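You operate a simulated robot arm through the tools that you are given. There is no shell and no other tool.

You are at the controls of a simulated robot arm. One attempt, no reset.

JOB
Gauge both sleeves and dot the short one with the yellow pen.
Fine: white end first; short means under the card's limit; slide back in the middle, pen back in its holder. Set down upright: yellow pen.

Only the result counts: the job must be done as asked and must still hold three seconds after the hand-in. Knocking over, shifting, dropping, spilling or breaking anything else fails it.

ROBOT AND FRAMES
A 7-joint arm with a two-finger gripper, fixed in place. Base frame: the origin is on the floor under the middle of its stand, x ahead of it, y to its left, z up; the work surface is at about z = 0.86. Readings come in m, degrees, newtons and seconds.
With the tool pointing down near the work surface it reaches from about 0.32 to 0.76 m from the base axis. Its first joint turns from -166.0 to 166.0 degrees. Payload 1.71 kg.
The TCP is the grasp point between the finger pads, 0.02 m short of the fingertips. In the tool frame z runs along the fingers and y along their closing line. The gripper opens to 0.096 m; its body begins 0.113 m behind the TCP.
Orientation is that of the tool frame in the base frame, as [roll, pitch, yaw] about the fixed x, y, z axes, in that order (R = Rz(yaw) Ry(pitch) Rx(roll)). With the fingers straight down and closing along the base's y, the tool's x points along the base's -x, its y along +y and its z along -z.

CONTROLS
- The arm moves only by the tool move_arm. Its argument "steps" is a list of rows, each a list of 7 numbers: the shift along the base's x, y, z in cm, then the turn, a rotation vector about the base's x, y, z in degrees, then the finger opening in cm, from 0 to 9.6. In form: [[x, y, z, rx, ry, rz, hand], ...]. A call has 1 to 20 rows; each row shifts and turns the commanded pose from where the row before left it. A row lasts 0.2 s, in which the tool goes at most 0.05 m and 8.6 degrees; a call with a longer step from one row to the next is refused whole, and so is a gripper value outside its range. Where a pose cannot be reached the arm comes as near as it can. A force on the tool above 40 N (or 10 N above the force at the start of the call, whichever is more), or a blocked arm, ends the call early, and 0.2 s more pass. The fingers move at their own pace (about 0.153 m/s each) and stop on an object; they squeeze with about 33 N. The grip force told is the motor's: it shows also when the fingers shut on nothing. Time passes only in rows, and 0.2 s behind the last, so rows that do not move let the fingers close. It gives the time, the measured TCP pose, the force on the tool (base axes), the opening and the grip force at its end, in the units of the frame above (readings bear some noise), with the torque about the TCP (base axes, N m) and any sound that the robot's microphone picked up.
- Cameras (640 x 400 px; columns grow to the right, rows downward): "scene" is fixed at [0.0505, 0.4999, 1.4613]; the picture's right is [-0.66, -0.75, 0.00], its down [-0.39, 0.34, -0.86] and it looks along [0.64, -0.57, -0.51] (base axes); focal length 368 px, centre (320, 200). "wrist" rides on the gripper at [0.066, 0.014, -0.145] in the tool frame; the picture's right is [-0.21, 0.98, 0.00], its down [-0.88, -0.18, -0.45] and it looks along [-0.44, -0.09, 0.90] (tool axes); focal length 275 px, centre (320, 200). There is no depth. A picture from a camera that has moved, and an enlarged one, comes with that camera's place and axes in the base frame and with its lens.
- capture(camera): a new picture of that camera. The clock stands still meanwhile.
- slide_trunk(by): moves the trunk up (or, below 0, down) by that many m; the arm rides with it, the base frame stays. It gives what a move gives, with no picture.
- enlarge(camera, box): a new picture of the part [left, top, right, bottom] of that camera's present view, enlarged. The clock stands still meanwhile.
- close_job(): hands the job in; it is judged then, once.

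Places have to be worked out from the pictures, the camera data and where the tool is seen. Open the gripper and draw the arm clear of the work before you hand the job in, unless the task says otherwise.

The tools are called after "Call:" as a command line: name --pt "numbers of a row" for each row, then --argument value for the rest, lists and objects as JSON in quotes. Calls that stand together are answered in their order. move_arm: Moves the arm, as the interface text tells. Its arguments: {"type":"object","properties":{"steps":{"type":"array"}},"required":["steps"]} The other tools are called the same way: slide_trunk (by) moves the trunk up or down; capture (camera) takes a picture; enlarge (camera, box) takes an enlarged picture of a part of a camera's view; close_job () hands the job in.

At the start:

```text
time: 0.0
position: [0.5733, -0.0345, 1.2192]
ee_rot: [179.9, -0.1, -180.0]
ft_force: [0.2, 0.6, 0.2]
moment: [0.03, -0.03, -0.01]
opening: 0.0964
grasp_force: 0.0
trunk travel left (down, up): [-0.25, 0.136]
```

scene: 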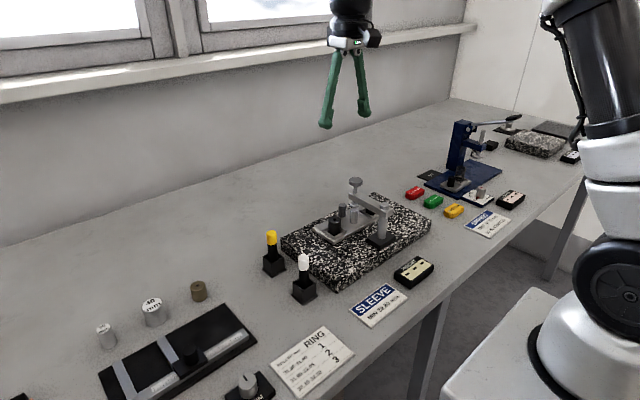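
wrist: 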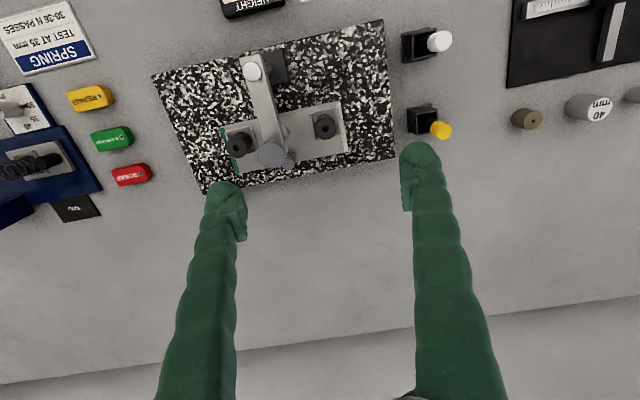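

I start by looking closer at the granite plate with the slide, the card, the pens and the display.

Call:
enlarge --camera "scene" --box '[260, 160, 440, 300]'

Call:
enlarge --camera "scene" --box '[340, 240, 450, 330]'

Call:
enlarge --camera "wrist" --box '[140, 0, 480, 210]'

Call:
enlarge --camera "scene" --box '[80, 280, 360, 400]'

```text
2.86 times, centred on (350, 230) of scene
camera zoom: at [0.0505, 0.4999, 1.4613], right [-0.66, -0.75, 0.0], down [-0.39, 0.34, -0.86], along [0.64, -0.57, -0.51], focal length 1051 px, centre (234, 114)
```

zoom: 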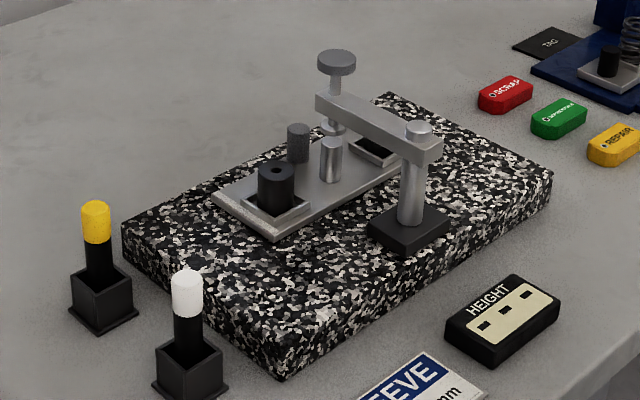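

```text
4.44 times, centred on (395, 285) of scene
camera zoom: at [0.0505, 0.4999, 1.4613], right [-0.66, -0.75, 0.0], down [-0.39, 0.34, -0.86], along [0.64, -0.57, -0.51], focal length 1634 px, centre (-13, -178)
```

zoom: 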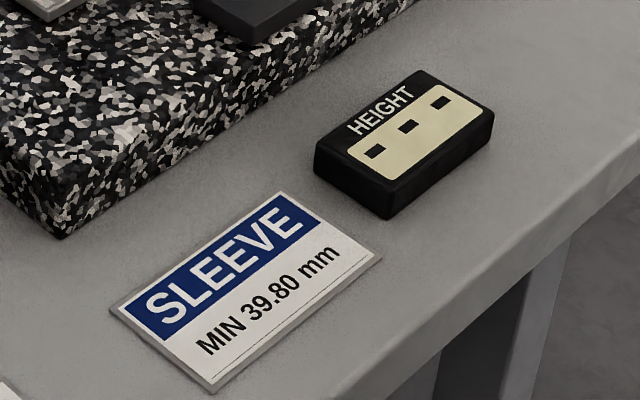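

```text
1.88 times, centred on (310, 105) of wrist
camera zoom: at [0.5084, -0.0197, 1.3645], right [0.21, 0.98, 0.0], down [0.88, -0.18, 0.44], along [0.43, -0.09, -0.9], focal length 518 px, centre (339, 379)
```

zoom: 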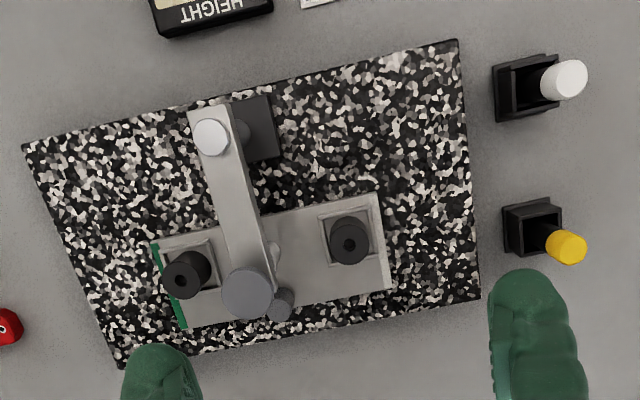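

```text
2.29 times, centred on (220, 340) of scene
camera zoom: at [0.0505, 0.4999, 1.4613], right [-0.66, -0.75, 0.0], down [-0.39, 0.34, -0.86], along [0.64, -0.57, -0.51], focal length 840 px, centre (549, -120)
```

zoom: 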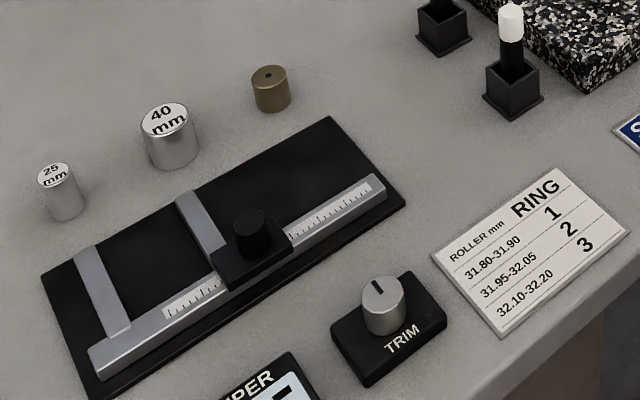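

The card says MIN 39.80 mm, so a sleeve under 39.80 mm is short. I judge the plate to span x 0.47–0.675 and y -0.28–0.08, with the slide running along y at x≈0.6, so I bring the wrist camera closer to study the gauge.

Call:
move_arm --pt "-2.6 -1.6 -2.5 0 0 0 9.6" --pt "-2.6 -1.6 -2.5 0 0 0 9.6" --pt "-2.6 -1.6 -2.5 0 0 0 9.6" --pt "-2.6 -1.6 -2.5 0 0 0 9.6"

Call:
capture --camera "wrist"

Call:
enlarge --camera "wrist" --box '[140, 60, 460, 260]'

Call:
capture --camera "scene"

```text
time: 1.0
position: [0.4493, -0.0964, 1.1275]
ee_rot: [180.0, 0.8, -180.0]
ft_force: [-1.2, -0.7, -0.4]
moment: [0.02, -0.04, 0.0]
opening: 0.096
grasp_force: 0.1
trunk travel left (down, up): [-0.25, 0.136]
```

```text
taken
camera wrist: at [0.3821, -0.0833, 1.2725], right [0.21, 0.98, 0.0], down [0.87, -0.18, 0.46], along [0.45, -0.09, -0.89], focal length 275 px, centre (320, 200)
```

wrist: 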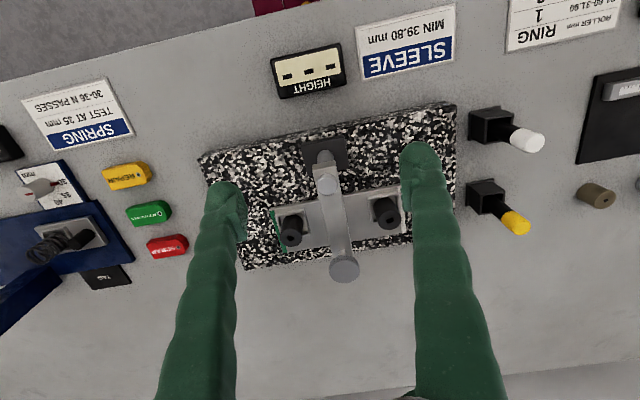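

```text
2.00 times, centred on (300, 160) of wrist
camera zoom: at [0.3821, -0.0833, 1.2725], right [0.21, 0.98, 0.0], down [0.87, -0.18, 0.46], along [0.45, -0.09, -0.89], focal length 551 px, centre (360, 280)
```

zoom: 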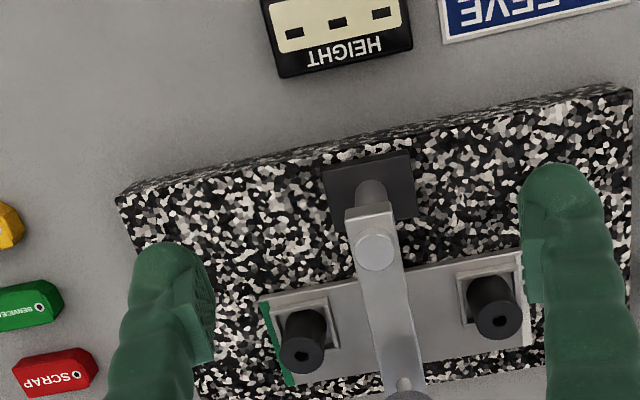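

```text
taken
```

scene: 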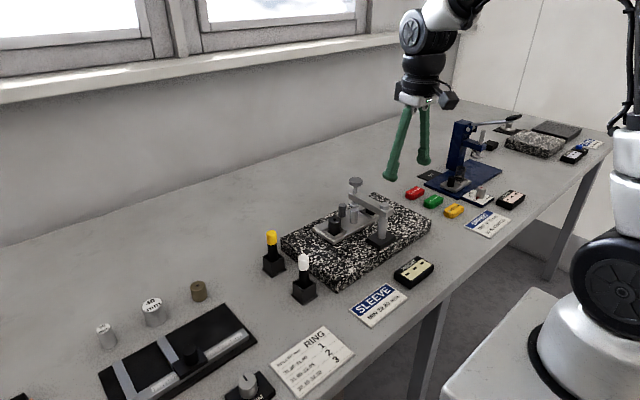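

The display shows three dashes, and the slide has a green strip on its -y end, so the white end is at +y. I zoom the fixed camera hard onto the gauge to see the plunger, slide handle and display.

Call:
enlarge --camera "scene" --box '[310, 170, 400, 250]'

Call:
enlarge --camera "scene" --box '[325, 195, 365, 240]'

Call:
enlarge --camera "scene" --box '[250, 220, 330, 310]'

Call:
move_arm --pt "0 0 0 0 0 0 9.6" --pt "0 0 0 0 0 0 9.6"

```text
5.00 times, centred on (355, 210) of scene
camera zoom: at [0.0505, 0.4999, 1.4613], right [-0.66, -0.75, 0.0], down [-0.39, 0.34, -0.86], along [0.64, -0.57, -0.51], focal length 1838 px, centre (145, 150)
```

zoom: 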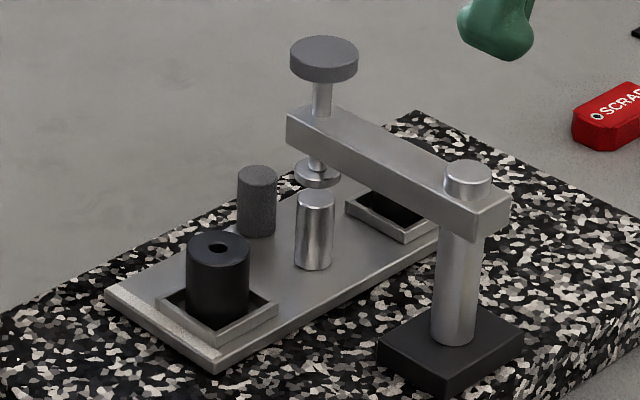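

```text
8.89 times, centred on (345, 218) of scene
camera zoom: at [0.0505, 0.4999, 1.4613], right [-0.66, -0.75, 0.0], down [-0.39, 0.34, -0.86], along [0.64, -0.57, -0.51], focal length 3268 px, centre (98, 44)
```

zoom: 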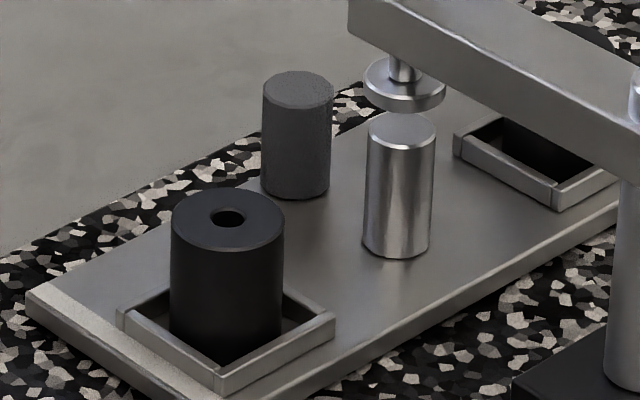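

```text
4.44 times, centred on (290, 265) of scene
camera zoom: at [0.0505, 0.4999, 1.4613], right [-0.66, -0.75, 0.0], down [-0.39, 0.34, -0.86], along [0.64, -0.57, -0.51], focal length 1634 px, centre (453, -89)
```

zoom: 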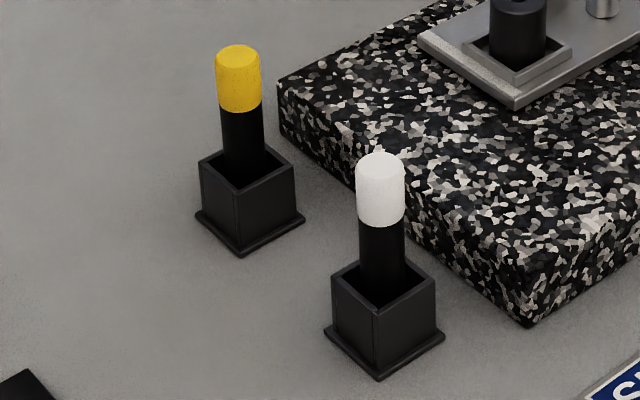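

```text
time: 1.6
position: [0.4496, -0.0979, 1.1269]
ee_rot: [179.9, 0.8, 180.0]
ft_force: [0.1, -0.1, -0.6]
moment: [0.0, -0.02, -0.02]
opening: 0.0961
grasp_force: 0.0
trunk travel left (down, up): [-0.25, 0.136]
```

The gauge has a spindle with a top disc and a foot above a bright pin in the slide's middle. The darker knob at the far side looks like the slide handle. I turn the tool and tilt it so the wrist camera looks from the +y side along the slide.

Call:
move_arm --pt "1 2 0 0 0 -8.2 9.6" --pt "1 2 0 0 0 -8.2 9.6" --pt "1 2 0 0 0 -8.2 9.6" --pt "1 2 0 0 0 -8.2 9.6" --pt "1 2 0 0 0 -8.2 9.6" --pt "1 2 0 0 0 -8.2 9.6" --pt "1 2 0 0 0 -8.2 9.6" --pt "1 2 0 0 0 -8.2 9.6" --pt "1 2 0 0 0 -8.2 9.6" --pt "1 2 0 0 0 -8.2 9.6" --pt "1 2 0 0 0 -8.0 9.6" --pt "0 0 0 -7.5 0 0 9.6" --pt "0 0 0 -7.5 0 0 9.6" --pt "0 0 0 -7.5 0 0 9.6" --pt "0 0 0 -7.5 0 0 9.6" --pt "0 0 0 0 0 0 9.6"

Call:
capture --camera "wrist"

```text
time: 5.0
position: [0.5602, 0.1209, 1.1262]
ee_rot: [-179.8, 31.0, 90.0]
ft_force: [1.2, 0.3, 0.3]
moment: [0.0, 0.01, 0.0]
opening: 0.0957
grasp_force: 0.0
trunk travel left (down, up): [-0.25, 0.136]
```

```text
taken
camera wrist: at [0.5753, 0.2528, 1.219], right [0.98, -0.18, 0.1], down [-0.18, -0.52, 0.83], along [-0.09, -0.83, -0.55], focal length 275 px, centre (320, 200)
```

wrist: 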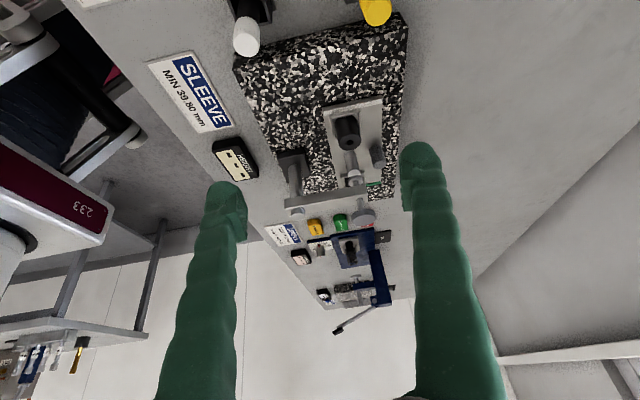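

The view from +y works though it is upside down. I enlarge the slide and gauge, and the pens.

Call:
enlarge --camera "wrist" --box '[270, 90, 410, 240]'

Call:
enlarge --camera "wrist" --box '[200, 120, 300, 200]'

Call:
enlarge --camera "wrist" --box '[210, 0, 410, 70]'

```text
2.67 times, centred on (340, 165) of wrist
camera zoom: at [0.5753, 0.2528, 1.219], right [0.98, -0.18, 0.1], down [-0.18, -0.52, 0.83], along [-0.09, -0.83, -0.55], focal length 734 px, centre (267, 293)
```

zoom: 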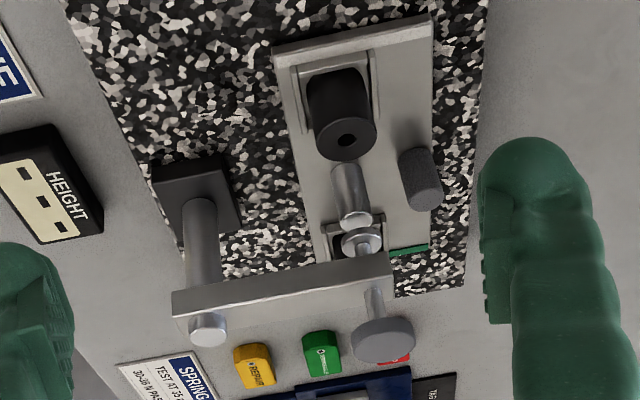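

```text
5.00 times, centred on (250, 160) of wrist
camera zoom: at [0.5753, 0.2528, 1.219], right [0.98, -0.18, 0.1], down [-0.18, -0.52, 0.83], along [-0.09, -0.83, -0.55], focal length 1376 px, centre (670, 400)
```

zoom: 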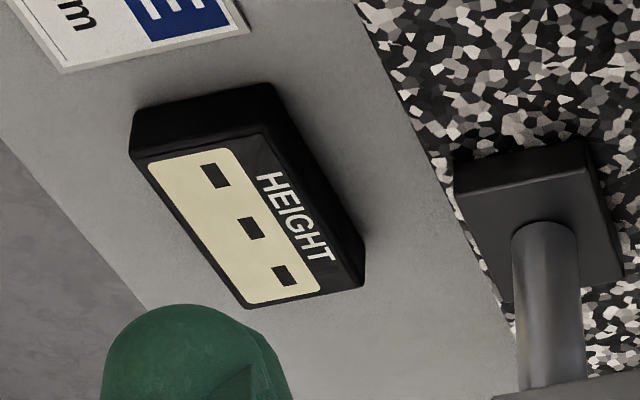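

```text
3.20 times, centred on (310, 35) of wrist
camera zoom: at [0.5753, 0.2528, 1.219], right [0.98, -0.18, 0.1], down [-0.18, -0.52, 0.83], along [-0.09, -0.83, -0.55], focal length 881 px, centre (352, 728)
```

zoom: 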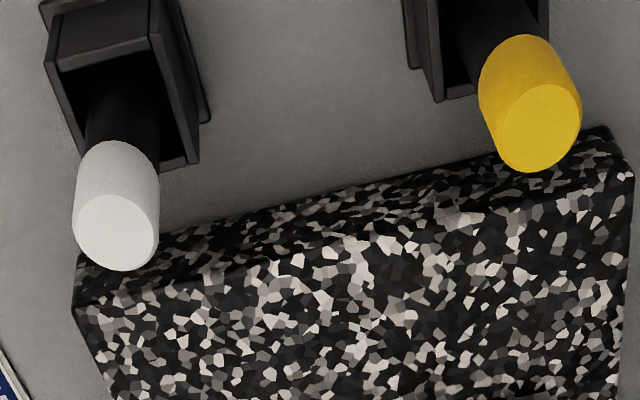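

The pin, handle and spindle positions agree: spindle at about (0.593, -0.10) with its disc top near z 1.03, handle at about (0.625, -0.092), nests about ±0.068 m from the middle. Before working so close to the spindle, I check the finger shape.

Call:
enlarge --camera "wrist" --box '[380, 120, 520, 260]'

Call:
capture --camera "scene"

Call:
enlarge --camera "scene" --box '[200, 60, 340, 200]'

```text
2.86 times, centred on (450, 190) of wrist
camera zoom: at [0.5753, 0.2528, 1.219], right [0.98, -0.18, 0.1], down [-0.18, -0.52, 0.83], along [-0.09, -0.83, -0.55], focal length 786 px, centre (-51, 229)
```

zoom: 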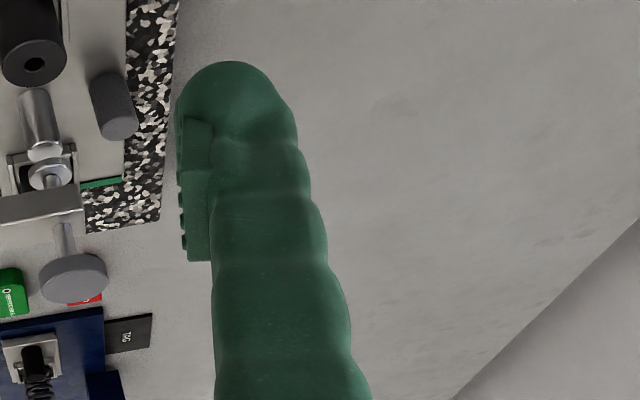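

```text
taken
```

scene: 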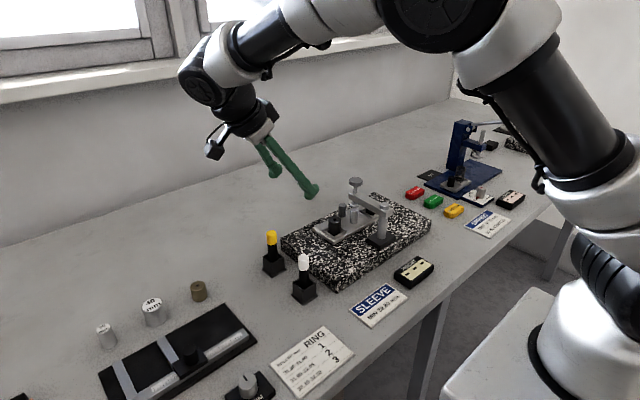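

```text
2.86 times, centred on (270, 130) of scene
camera zoom: at [0.0505, 0.4999, 1.4613], right [-0.66, -0.75, 0.0], down [-0.39, 0.34, -0.86], along [0.64, -0.57, -0.51], focal length 1051 px, centre (463, 400)
```

zoom: 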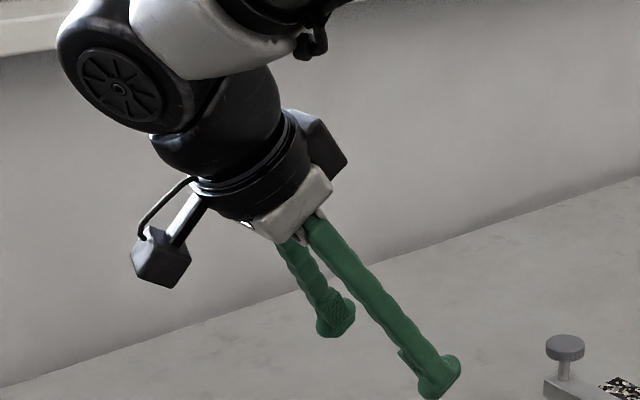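

Nothing is in the way, so I undo the tilt and turn back. Then I go above the slide handle and lean the gripper 20° so its body stays clear of the spindle disc.

Call:
move_arm --pt "0 0 0 7.75 0 0 8" --pt "0 0 0 7.75 0 0 8" --pt "0 0 0 7.75 0 0 8" --pt "0 0 0 7.75 0 0 8" --pt "0.73 -1.94 0 0 0 8.18 8" --pt "0.73 -1.94 0 0 0 8.18 8" --pt "0.73 -1.94 0 0 0 8.18 8" --pt "0.73 -1.94 0 0 0 8.18 8" --pt "0.73 -1.94 0 0 0 8.18 8" --pt "0.73 -1.94 0 0 0 8.18 8" --pt "0.73 -1.94 0 0 0 8.18 8" --pt "0.73 -1.94 0 0 0 8.18 8" --pt "0.73 -1.94 0 0 0 8.18 8" --pt "0.73 -1.94 0 0 0 8.18 8" --pt "0.73 -1.94 0 0 0 8.2 8" --pt "0 0 0 0 6.7 0 8" --pt "0 0 0 0 6.7 0 8" --pt "0 0 0 0 6.6 0 8" --pt "0 0 0 0 0 0 8"

Call:
capture --camera "wrist"

Call:
capture --camera "scene"

```text
time: 8.8
position: [0.6318, -0.0936, 1.1444]
ee_rot: [-179.9, -18.3, 179.9]
ft_force: [-0.7, 0.6, -0.2]
moment: [-0.02, -0.16, 0.02]
opening: 0.0802
grasp_force: 0.1
trunk travel left (down, up): [-0.25, 0.136]
stopped in row 19: the arm was blocked; the commanded pose is now the measured one
```

```text
taken
camera wrist: at [0.6153, -0.0792, 1.3037], right [0.2, 0.98, -0.07], down [0.97, -0.18, 0.15], along [0.13, -0.09, -0.99], focal length 275 px, centre (320, 200)
```

wrist: 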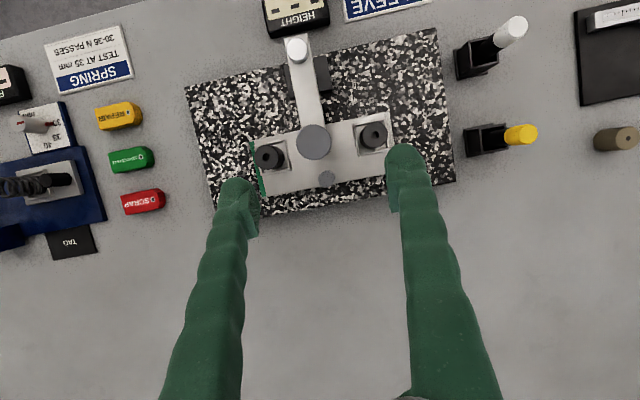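

```text
taken
```

scene: 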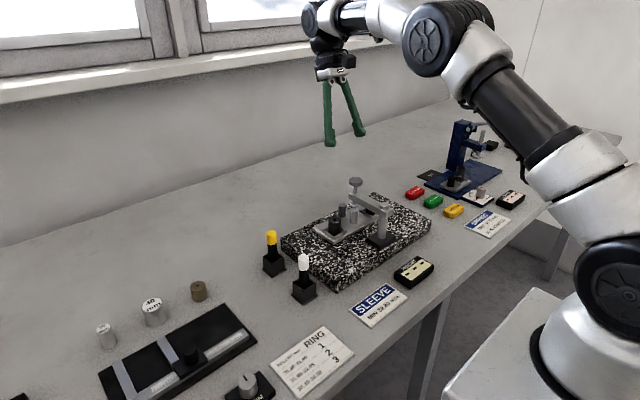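

The arm stopped at 18.3° of lean, at a joint limit, and is stable there. From this view I judge the handle at about (0.637, -0.097) and the disc at (0.593, -0.099), so there is more clearance than I first thought; I enlarge to refine.

Call:
enlarge --camera "wrist" --box '[230, 100, 430, 225]'

Call:
enlarge --camera "scene" --box '[320, 190, 370, 222]'

```text
3.20 times, centred on (330, 162) of wrist
camera zoom: at [0.6153, -0.0792, 1.3037], right [0.2, 0.98, -0.07], down [0.97, -0.18, 0.15], along [0.13, -0.09, -0.99], focal length 881 px, centre (288, 320)
```

zoom: 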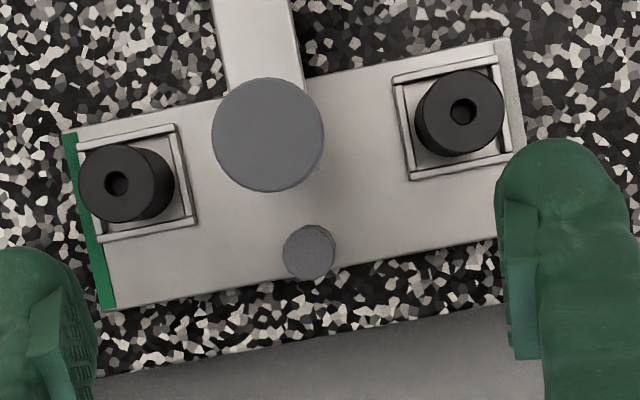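

```text
12.50 times, centred on (345, 206) of scene
camera zoom: at [0.0505, 0.4999, 1.4613], right [-0.66, -0.75, 0.0], down [-0.39, 0.34, -0.86], along [0.64, -0.57, -0.51], focal length 4596 px, centre (8, 125)
```

zoom: 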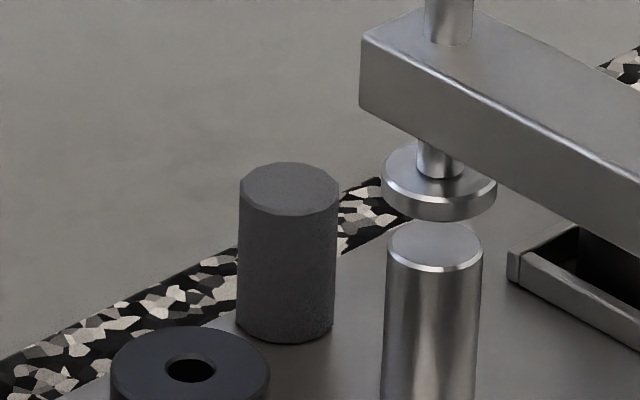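

Refined: handle centre (0.636, -0.099), z 0.908–0.945; spindle (0.594, -0.100); sleeves at y -0.031 and -0.167, so each needs about 68 mm of slide travel. I reduce the lean to about 10° and come down above the handle.

Call:
move_arm --pt "0 -0.2 -1.5 0 -4 0 6" --pt "0.2 -0.2 -2 0 -4 0 6" --pt "0.2 -0.1 -2 0 0 0 6" --pt "0.1 0 -2 0 0 0 6" --pt "0 0 -2 0 0 0 6" --pt "0 0 0 0 0 0 6"

Call:
capture --camera "wrist"

Call:
enlarge --camera "scene" --box '[290, 120, 420, 240]'

```text
time: 9.2
position: [0.6156, -0.0939, 1.1476]
ee_rot: [-180.0, -16.0, -180.0]
ft_force: [-0.6, -0.1, 0.0]
moment: [-0.04, -0.13, 0.03]
opening: 0.0601
grasp_force: 0.1
trunk travel left (down, up): [-0.25, 0.136]
stopped in row 1: the arm was blocked; the commanded pose is now the measured one
```

```text
taken
camera wrist: at [0.5921, -0.0796, 1.3056], right [0.2, 0.98, -0.06], down [0.96, -0.18, 0.19], along [0.17, -0.09, -0.98], focal length 275 px, centre (320, 200)
```

wrist: 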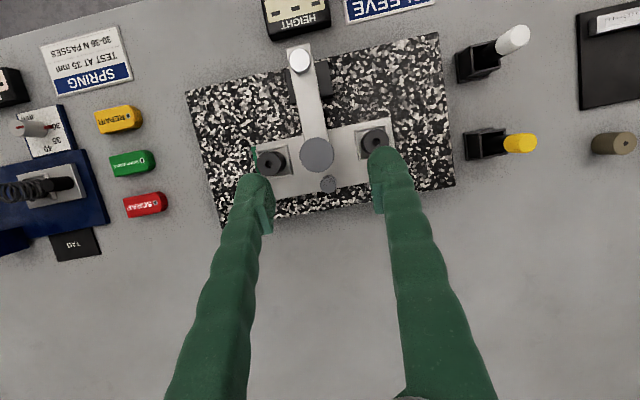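

```text
3.33 times, centred on (355, 180) of scene
camera zoom: at [0.0505, 0.4999, 1.4613], right [-0.66, -0.75, 0.0], down [-0.39, 0.34, -0.86], along [0.64, -0.57, -0.51], focal length 1226 px, centre (203, 267)
```

zoom: 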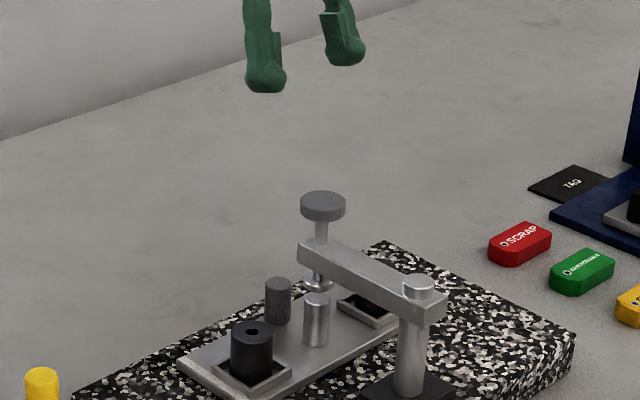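

The arm still reports being blocked near a joint limit: it slipped back in x instead of going down. I undo the lean fully where it stands and see whether it frees up.

Call:
move_arm --pt "0 0 0 0 -4 0 6" --pt "0 0 0 0 -4 0 6" --pt "0 0 0 0 -4 0 6" --pt "0 0 0 0 -4 0 6" --pt "0 0 0 0 0 0 6"

Call:
capture --camera "scene"

```text
time: 10.4
position: [0.6175, -0.094, 1.1429]
ee_rot: [-180.0, -0.1, -179.9]
ft_force: [0.1, 0.0, 0.3]
moment: [0.0, -0.01, 0.0]
opening: 0.0598
grasp_force: 0.1
trunk travel left (down, up): [-0.25, 0.136]
```

```text
taken
```

scene: 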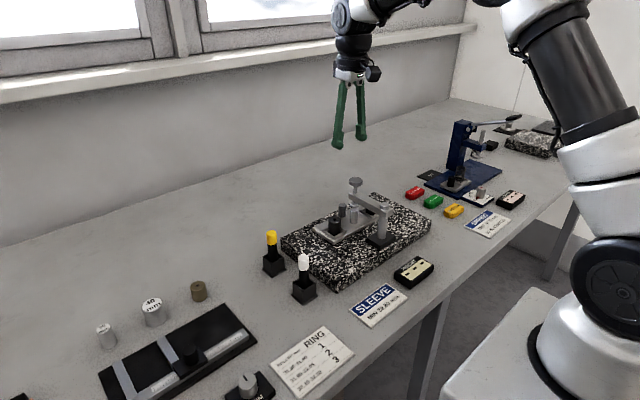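

With the tool vertical the arm is free again and holds pose exactly. I go on with a vertical tool, over the handle at (0.640, -0.099), stopping with the fingertips just above disc height.

Call:
move_arm --pt "0.8 -0.2 -2 0 0 0 6.5" --pt "0.8 -0.2 -2 0 0 0 6.5" --pt "0.65 -0.08 -2 0 0 0 6.5" --pt "0 0 -1.5 0 0 0 6.5" --pt "0 0 0 0 0 0 6.5"

Call:
capture --camera "wrist"

Call:
enlarge --camera "scene" --box '[290, 120, 420, 240]'

```text
time: 11.6
position: [0.6385, -0.0985, 1.0689]
ee_rot: [-180.0, -0.1, -180.0]
ft_force: [-0.3, -0.3, 0.8]
moment: [-0.01, -0.01, -0.04]
opening: 0.0651
grasp_force: 0.1
trunk travel left (down, up): [-0.25, 0.136]
```

```text
taken
camera wrist: at [0.5745, -0.0844, 1.2146], right [0.21, 0.98, 0.0], down [0.88, -0.18, 0.44], along [0.43, -0.09, -0.9], focal length 275 px, centre (320, 200)
```

wrist: 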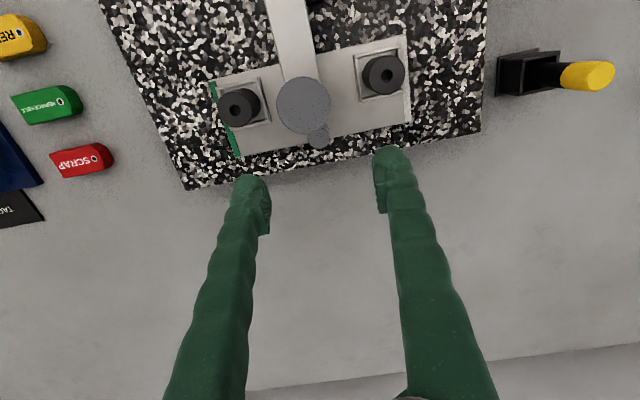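

```text
3.33 times, centred on (355, 180) of scene
camera zoom: at [0.0505, 0.4999, 1.4613], right [-0.66, -0.75, 0.0], down [-0.39, 0.34, -0.86], along [0.64, -0.57, -0.51], focal length 1226 px, centre (203, 267)
```

zoom: 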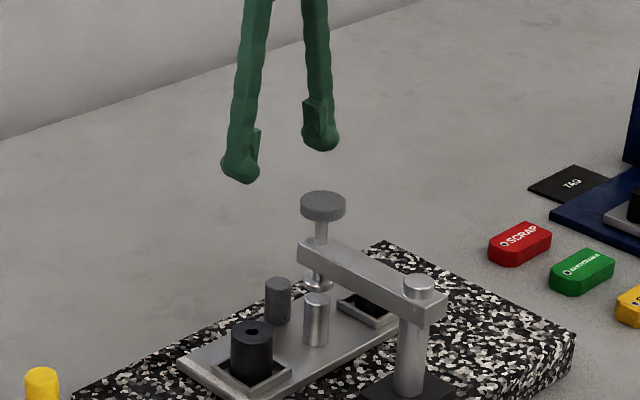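

The fingers straddle the handle line with the disc clear in x. I descend straight to TCP z ≈ 0.94 so the tips sit about 1 cm above the slide top.

Call:
move_arm --pt "0.1 0 -2 0 0 0 6.5" --pt "0 0 -2 0 0 0 6.5" --pt "0 0 -2 0 0 0 6.5" --pt "0 0 -2 0 0 0 6.5" --pt "0 0 -2 0 0 0 6.5" --pt "0 0 -1.5 0 0 0 6.5" --pt "0 0 -1 0 0 0 6.5" --pt "0 0 0 0 0 0 6.5"

Call:
capture --camera "wrist"

Call:
enlarge --camera "scene" --box '[290, 120, 420, 240]'

```text
time: 13.4
position: [0.6398, -0.0985, 0.9441]
ee_rot: [-179.9, -0.2, -180.0]
ft_force: [-0.2, -0.2, 0.0]
moment: [0.01, 0.02, 0.0]
opening: 0.0652
grasp_force: 0.1
trunk travel left (down, up): [-0.25, 0.136]
```

```text
taken
camera wrist: at [0.5752, -0.0843, 1.0899], right [0.21, 0.98, 0.0], down [0.88, -0.18, 0.44], along [0.43, -0.09, -0.9], focal length 275 px, centre (320, 200)
```

wrist: 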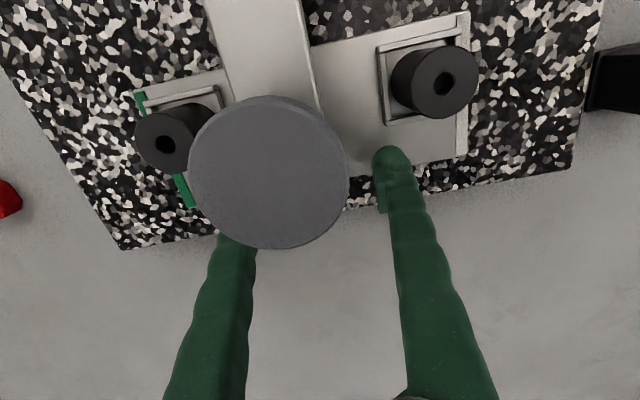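

```text
3.33 times, centred on (355, 180) of scene
camera zoom: at [0.0505, 0.4999, 1.4613], right [-0.66, -0.75, 0.0], down [-0.39, 0.34, -0.86], along [0.64, -0.57, -0.51], focal length 1226 px, centre (203, 267)
```

zoom: 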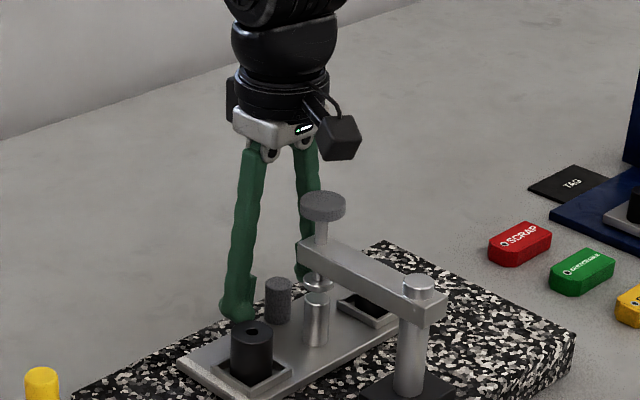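

The fingers straddle the handle with no contact. I close on the handle and check the grip.

Call:
move_arm --pt "0 0 -0.2 0 0 0 1.5" --pt "0 0 0 0 0 0 1.5" --pt "0 0 0 0 0 0 1.5"

Call:
enlarge --camera "scene" --box '[300, 160, 400, 240]'

```text
time: 14.2
position: [0.6402, -0.0992, 0.9427]
ee_rot: [-179.9, -0.1, 179.9]
ft_force: [1.3, -3.5, 8.8]
moment: [-0.03, 0.21, 0.01]
opening: 0.0207
grasp_force: 34.7
trunk travel left (down, up): [-0.25, 0.136]
```

```text
5.00 times, centred on (350, 200) of scene
camera zoom: at [0.0505, 0.4999, 1.4613], right [-0.66, -0.75, 0.0], down [-0.39, 0.34, -0.86], along [0.64, -0.57, -0.51], focal length 1838 px, centre (170, 200)
```

zoom: 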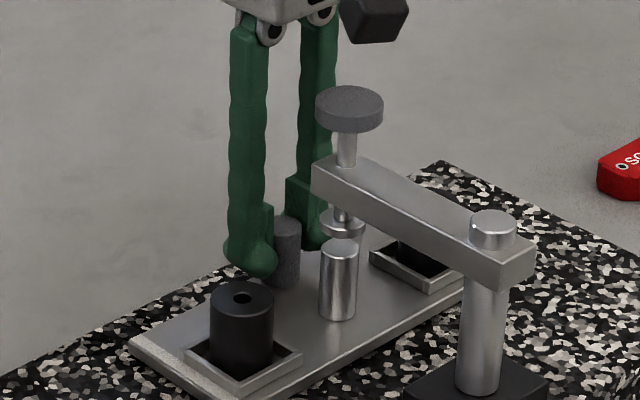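

The grip is on the handle (opening 20.7 mm). I move the slide toward -y in small rows to bring the white-end sleeve under the spindle, about 6.8 cm in total, first a short part to see that it follows.

Call:
move_arm --pt "0 -0.3 0.1 0 0 0 1.5" --pt "0 -0.7 0 0 0 0 1.5" --pt "0 -1 0 0 0 0 1.5" --pt "0 0 0 0 0 0 1.5"

Call:
enlarge --camera "scene" --box '[300, 160, 400, 240]'

```text
time: 15.2
position: [0.6408, -0.1193, 0.9419]
ee_rot: [-179.8, -0.2, -179.9]
ft_force: [2.1, -1.0, 0.4]
moment: [-0.05, -0.21, -0.03]
opening: 0.021
grasp_force: 34.6
trunk travel left (down, up): [-0.25, 0.136]
```

```text
5.00 times, centred on (350, 200) of scene
camera zoom: at [0.0505, 0.4999, 1.4613], right [-0.66, -0.75, 0.0], down [-0.39, 0.34, -0.86], along [0.64, -0.57, -0.51], focal length 1838 px, centre (170, 200)
```

zoom: 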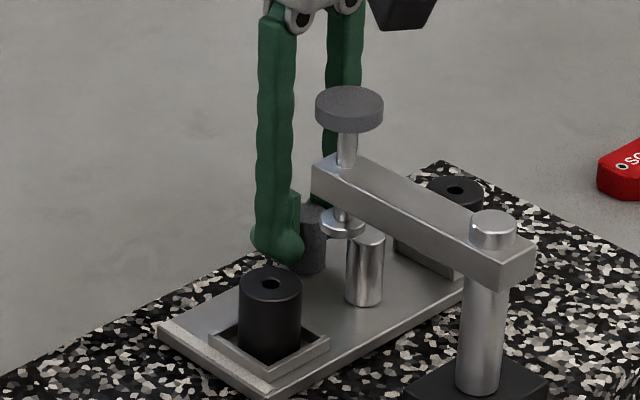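

The slide follows smoothly and the sleeve rides along. I continue by 4.7 cm and then check the alignment under the foot.

Call:
move_arm --pt "0 -1 0 0 0 0 1.5" --pt "0 -1 0 0 0 0 1.5" --pt "0 -1 0 0 0 0 1.5" --pt "0 -1 0 0 0 0 1.5" --pt "0 -0.7 0 0 0 0 1.5" --pt "0 0 0 0 0 0 1.5"

Call:
enlarge --camera "scene" --box '[300, 160, 400, 240]'

Call:
capture --camera "wrist"

Call:
enlarge --camera "scene" --box '[380, 245, 450, 295]'

```text
time: 16.6
position: [0.6403, -0.1671, 0.9426]
ee_rot: [-179.9, -0.3, -180.0]
ft_force: [-0.8, -1.9, -2.3]
moment: [-0.09, 0.18, 0.03]
opening: 0.0207
grasp_force: 35.6
trunk travel left (down, up): [-0.25, 0.136]
```

```text
5.00 times, centred on (350, 200) of scene
camera zoom: at [0.0505, 0.4999, 1.4613], right [-0.66, -0.75, 0.0], down [-0.39, 0.34, -0.86], along [0.64, -0.57, -0.51], focal length 1838 px, centre (170, 200)
```

zoom: 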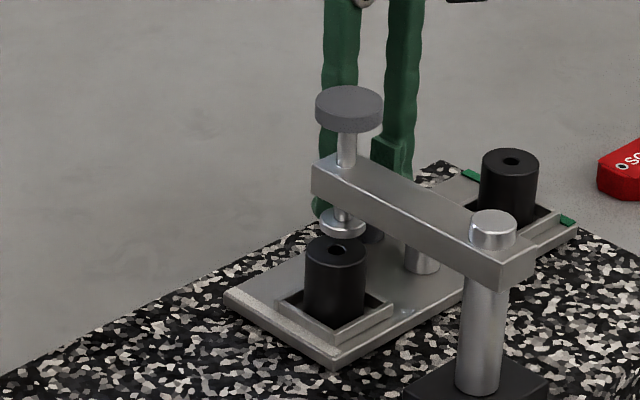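

```text
taken
camera wrist: at [0.5754, -0.1519, 1.0889], right [0.21, 0.98, 0.0], down [0.88, -0.18, 0.44], along [0.43, -0.09, -0.9], focal length 275 px, centre (320, 200)
```

wrist: 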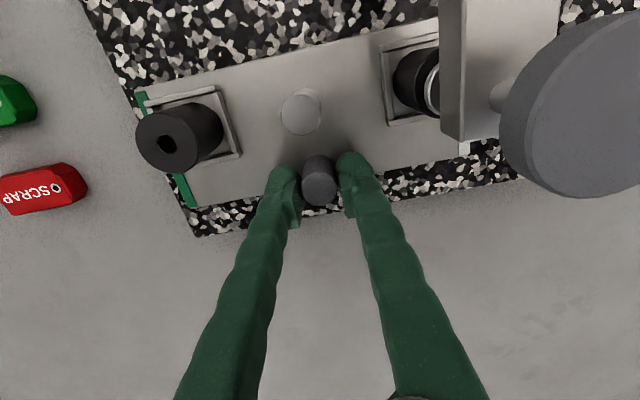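

```text
8.00 times, centred on (415, 270) of scene
camera zoom: at [0.0505, 0.4999, 1.4613], right [-0.66, -0.75, 0.0], down [-0.39, 0.34, -0.86], along [0.64, -0.57, -0.51], focal length 2942 px, centre (-440, -360)
```

zoom: 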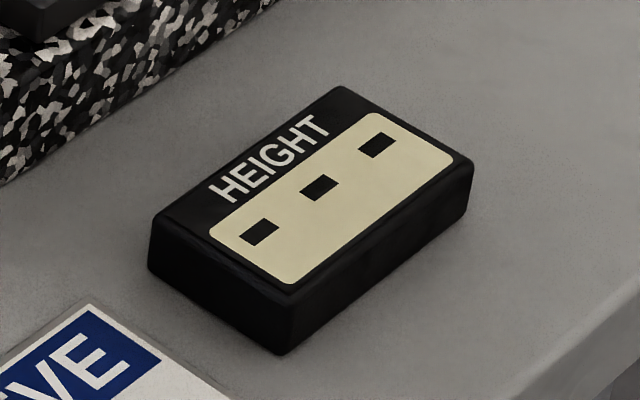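

The white-end sleeve is nearly under the foot and the display still shows dashes. I zoom in to check centring before pressing.

Call:
enlarge --camera "scene" --box '[315, 192, 355, 222]'

Call:
enlarge --camera "wrist" --box '[360, 20, 520, 170]'

```text
13.33 times, centred on (335, 207) of scene
camera zoom: at [0.0505, 0.4999, 1.4613], right [-0.66, -0.75, 0.0], down [-0.39, 0.34, -0.86], along [0.64, -0.57, -0.51], focal length 4903 px, centre (120, 107)
```

zoom: 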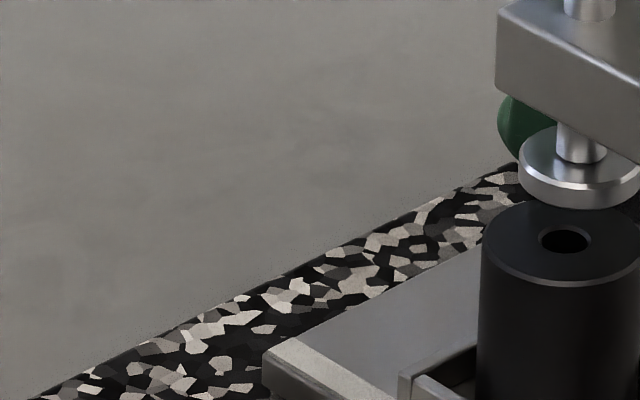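

```text
2.67 times, centred on (440, 95) of wrist
camera zoom: at [0.5754, -0.1519, 1.0889], right [0.21, 0.98, 0.0], down [0.88, -0.18, 0.44], along [0.43, -0.09, -0.9], focal length 734 px, centre (0, 480)
```

zoom: 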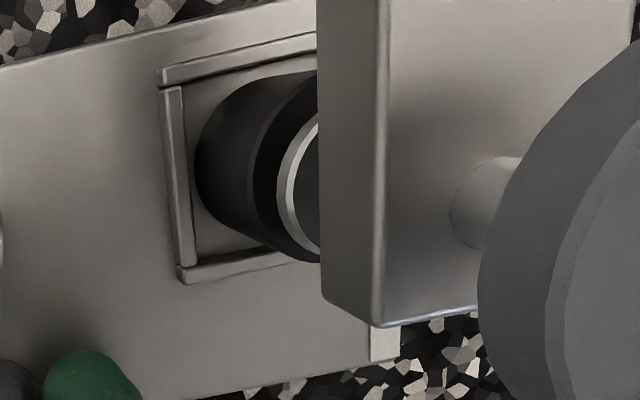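

The sleeve sits about 2.5 mm short of the spindle axis, so I nudge the slide further -y by 2.5 mm.

Call:
move_arm --pt "0 -0.25 0 0 0 0 1.5" --pt "0 0 0 0 0 0 1.5" --pt "0 0 0 0 0 0 1.5"

Call:
enlarge --camera "scene" --box '[325, 192, 365, 222]'

```text
time: 17.4
position: [0.64, -0.1695, 0.9424]
ee_rot: [-179.9, -0.2, 179.9]
ft_force: [-0.9, -3.2, -2.8]
moment: [-0.03, 0.08, -0.03]
opening: 0.0209
grasp_force: 34.8
trunk travel left (down, up): [-0.25, 0.136]
```

```text
13.33 times, centred on (345, 207) of scene
camera zoom: at [0.0505, 0.4999, 1.4613], right [-0.66, -0.75, 0.0], down [-0.39, 0.34, -0.86], along [0.64, -0.57, -0.51], focal length 4903 px, centre (-13, 107)
```

zoom: 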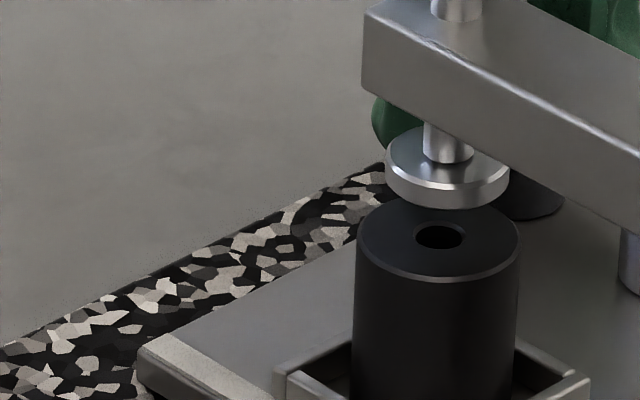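

The sleeve is centred within a millimetre. I release the handle, rise, and look whether the slide stays put.

Call:
move_arm --pt "0 0 0 0 0 0 3.5" --pt "0 0 0 0 0 0 6.0" --pt "0 0 0 0 0 0 6.0" --pt "0 0 1.5 0 0 0 6.0" --pt "0 0 2.5 0 0 0 6.0" --pt "0 0 3 0 0 0 6.0" --pt "0 0 3 0 0 0 6.0" --pt "0 0 3 0 0 0 6.0" --pt "0 0 3 0 0 0 6.0" --pt "0 0 0 0 0 0 6.0"

Call:
capture --camera "wrist"

Call:
enlarge --camera "scene" --box '[290, 130, 410, 240]'

```text
time: 19.6
position: [0.6414, -0.1675, 1.1035]
ee_rot: [179.9, -0.1, 179.9]
ft_force: [-0.2, 0.5, 0.4]
moment: [-0.01, 0.02, 0.0]
opening: 0.06
grasp_force: 0.0
trunk travel left (down, up): [-0.25, 0.136]
```

```text
taken
camera wrist: at [0.5765, -0.1534, 1.2497], right [0.21, 0.98, 0.0], down [0.88, -0.18, 0.44], along [0.43, -0.09, -0.9], focal length 275 px, centre (320, 200)
```

wrist: 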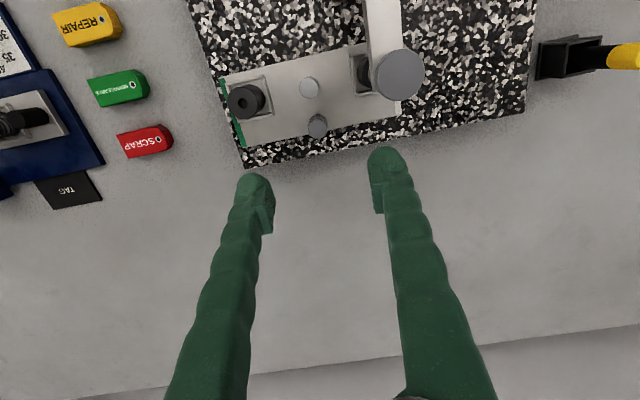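

```text
3.64 times, centred on (350, 185) of scene
camera zoom: at [0.0505, 0.4999, 1.4613], right [-0.66, -0.75, 0.0], down [-0.39, 0.34, -0.86], along [0.64, -0.57, -0.51], focal length 1337 px, centre (211, 254)
```

zoom: 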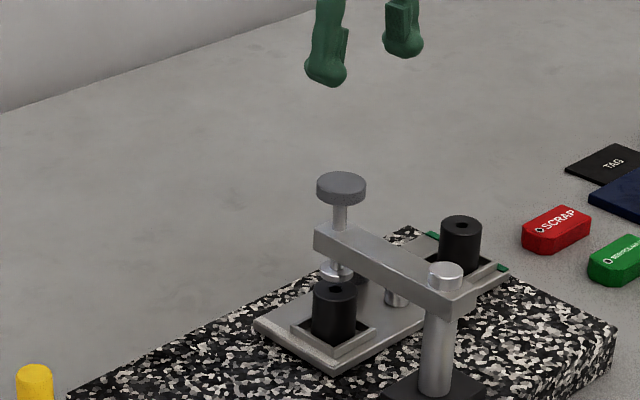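

The slide stays (handle near y -0.169) and the disc is confirmed at (0.594, -0.100). I close the fingers and move over the disc, stopping about a centimetre above it.

Call:
move_arm --pt "-1.2 1.7 0 0 0 0 3" --pt "-1.2 1.7 0 0 0 0 0" --pt "-1.2 1.7 0 0 0 0 0" --pt "-1.15 1.65 0 0 0 0 0" --pt "0 0 -1.5 0 0 0 0" --pt "0 0 -1.5 0 0 0 0" --pt "0 0 0 0 0 0 0"

Call:
capture --camera "wrist"

Call:
enlarge --camera "scene" --box '[290, 130, 410, 240]'

```text
time: 21.2
position: [0.5935, -0.101, 1.0738]
ee_rot: [-179.9, -0.2, -180.0]
ft_force: [0.3, -1.0, 0.1]
moment: [-0.02, -0.02, -0.03]
opening: 0.0001
grasp_force: 28.9
trunk travel left (down, up): [-0.25, 0.136]
```

```text
taken
camera wrist: at [0.528, -0.0862, 1.2187], right [0.21, 0.98, 0.0], down [0.88, -0.18, 0.44], along [0.43, -0.09, -0.9], focal length 275 px, centre (320, 200)
```

wrist: 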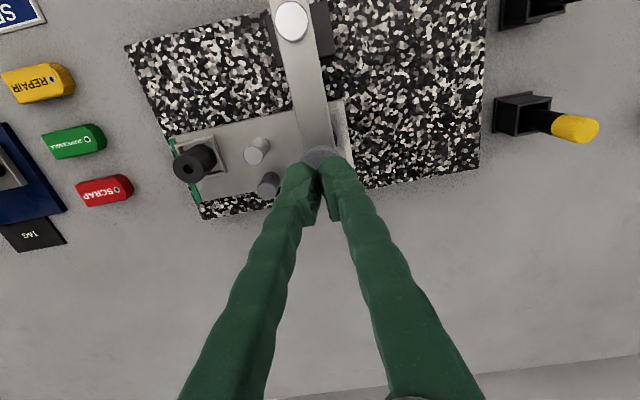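

```text
3.64 times, centred on (350, 185) of scene
camera zoom: at [0.0505, 0.4999, 1.4613], right [-0.66, -0.75, 0.0], down [-0.39, 0.34, -0.86], along [0.64, -0.57, -0.51], focal length 1337 px, centre (211, 254)
```

zoom: 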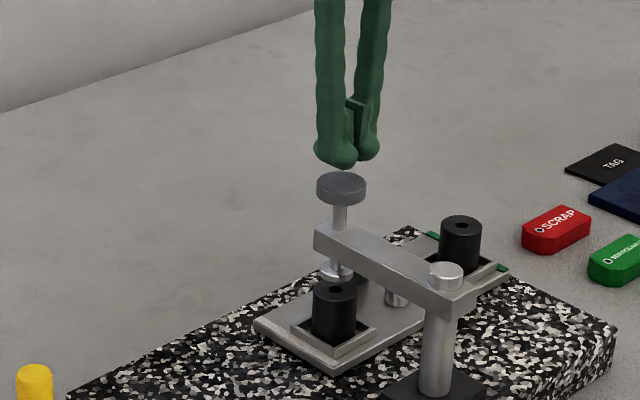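

The closed tips are right above the disc. I lower in small rows and watch for the first contact force.

Call:
move_arm --pt "0 0 -0.5 0 0 0 0" --pt "0 0 -0.5 0 0 0 0" --pt "0 0 -0.4 0 0 0 0" --pt "0 0 -0.4 0 0 0 0" --pt "0 0 -0.3 0 0 0 0" --pt "0 0 0 0 0 0 0"

Call:
enlarge --camera "scene" --box '[310, 150, 390, 220]'

Call:
enlarge --camera "scene" --box '[380, 245, 450, 295]'

```text
time: 22.6
position: [0.5932, -0.1011, 1.0519]
ee_rot: [-179.9, -0.2, 180.0]
ft_force: [-0.3, -0.1, 0.6]
moment: [-0.02, -0.03, 0.05]
opening: 0.006
grasp_force: 29.4
trunk travel left (down, up): [-0.25, 0.136]
```

```text
5.71 times, centred on (350, 185) of scene
camera zoom: at [0.0505, 0.4999, 1.4613], right [-0.66, -0.75, 0.0], down [-0.39, 0.34, -0.86], along [0.64, -0.57, -0.51], focal length 2101 px, centre (149, 286)
```

zoom: 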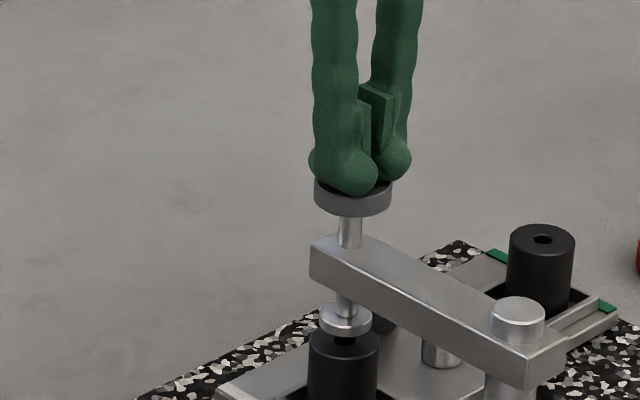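

```text
8.00 times, centred on (415, 270) of scene
camera zoom: at [0.0505, 0.4999, 1.4613], right [-0.66, -0.75, 0.0], down [-0.39, 0.34, -0.86], along [0.64, -0.57, -0.51], focal length 2942 px, centre (-440, -360)
```

zoom: 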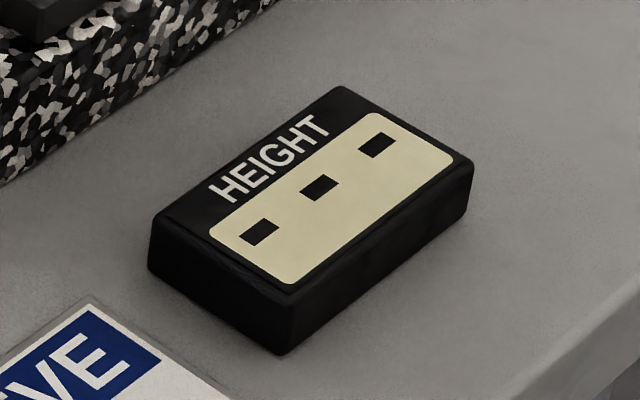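

Light contact has begun (the fingers moved 6 mm apart but the force is under 1 N), and the display still shows dashes. I press on slowly.

Call:
move_arm --pt "0 0 -0.2 0 0 0 0" --pt "0 0 -0.2 0 0 0 0" --pt "0 0 -0.2 0 0 0 0" --pt "0 0 0 0 0 0 0"

Call:
enlarge --camera "scene" --box '[310, 150, 390, 220]'

Call:
enlarge --camera "scene" --box '[380, 245, 450, 295]'

```text
time: 23.6
position: [0.5936, -0.1003, 1.0464]
ee_rot: [-179.9, -0.3, 180.0]
ft_force: [0.6, -0.6, 2.4]
moment: [-0.03, 0.01, -0.01]
opening: 0.0064
grasp_force: 29.4
trunk travel left (down, up): [-0.25, 0.136]
```

```text
5.71 times, centred on (350, 185) of scene
camera zoom: at [0.0505, 0.4999, 1.4613], right [-0.66, -0.75, 0.0], down [-0.39, 0.34, -0.86], along [0.64, -0.57, -0.51], focal length 2101 px, centre (149, 286)
```

zoom: 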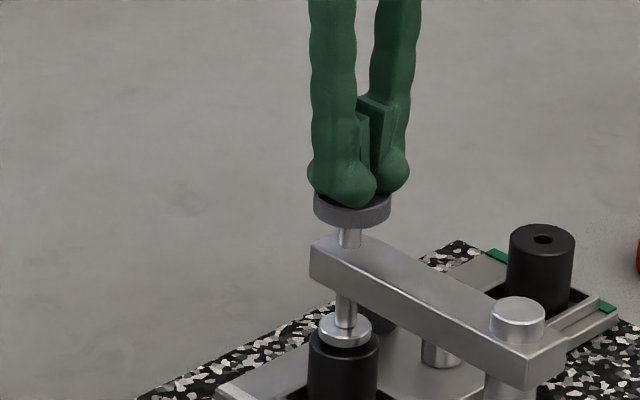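

```text
8.00 times, centred on (415, 270) of scene
camera zoom: at [0.0505, 0.4999, 1.4613], right [-0.66, -0.75, 0.0], down [-0.39, 0.34, -0.86], along [0.64, -0.57, -0.51], focal length 2942 px, centre (-440, -360)
```

zoom: 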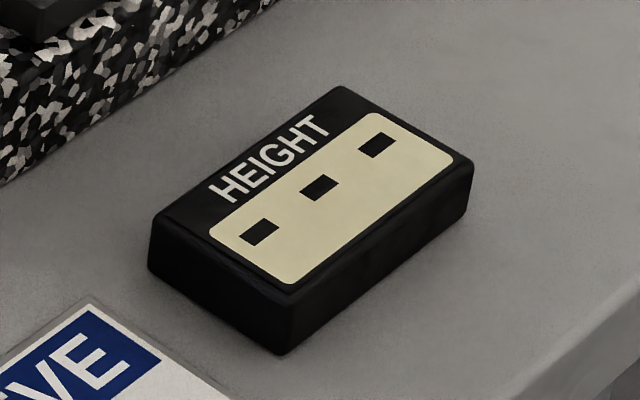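

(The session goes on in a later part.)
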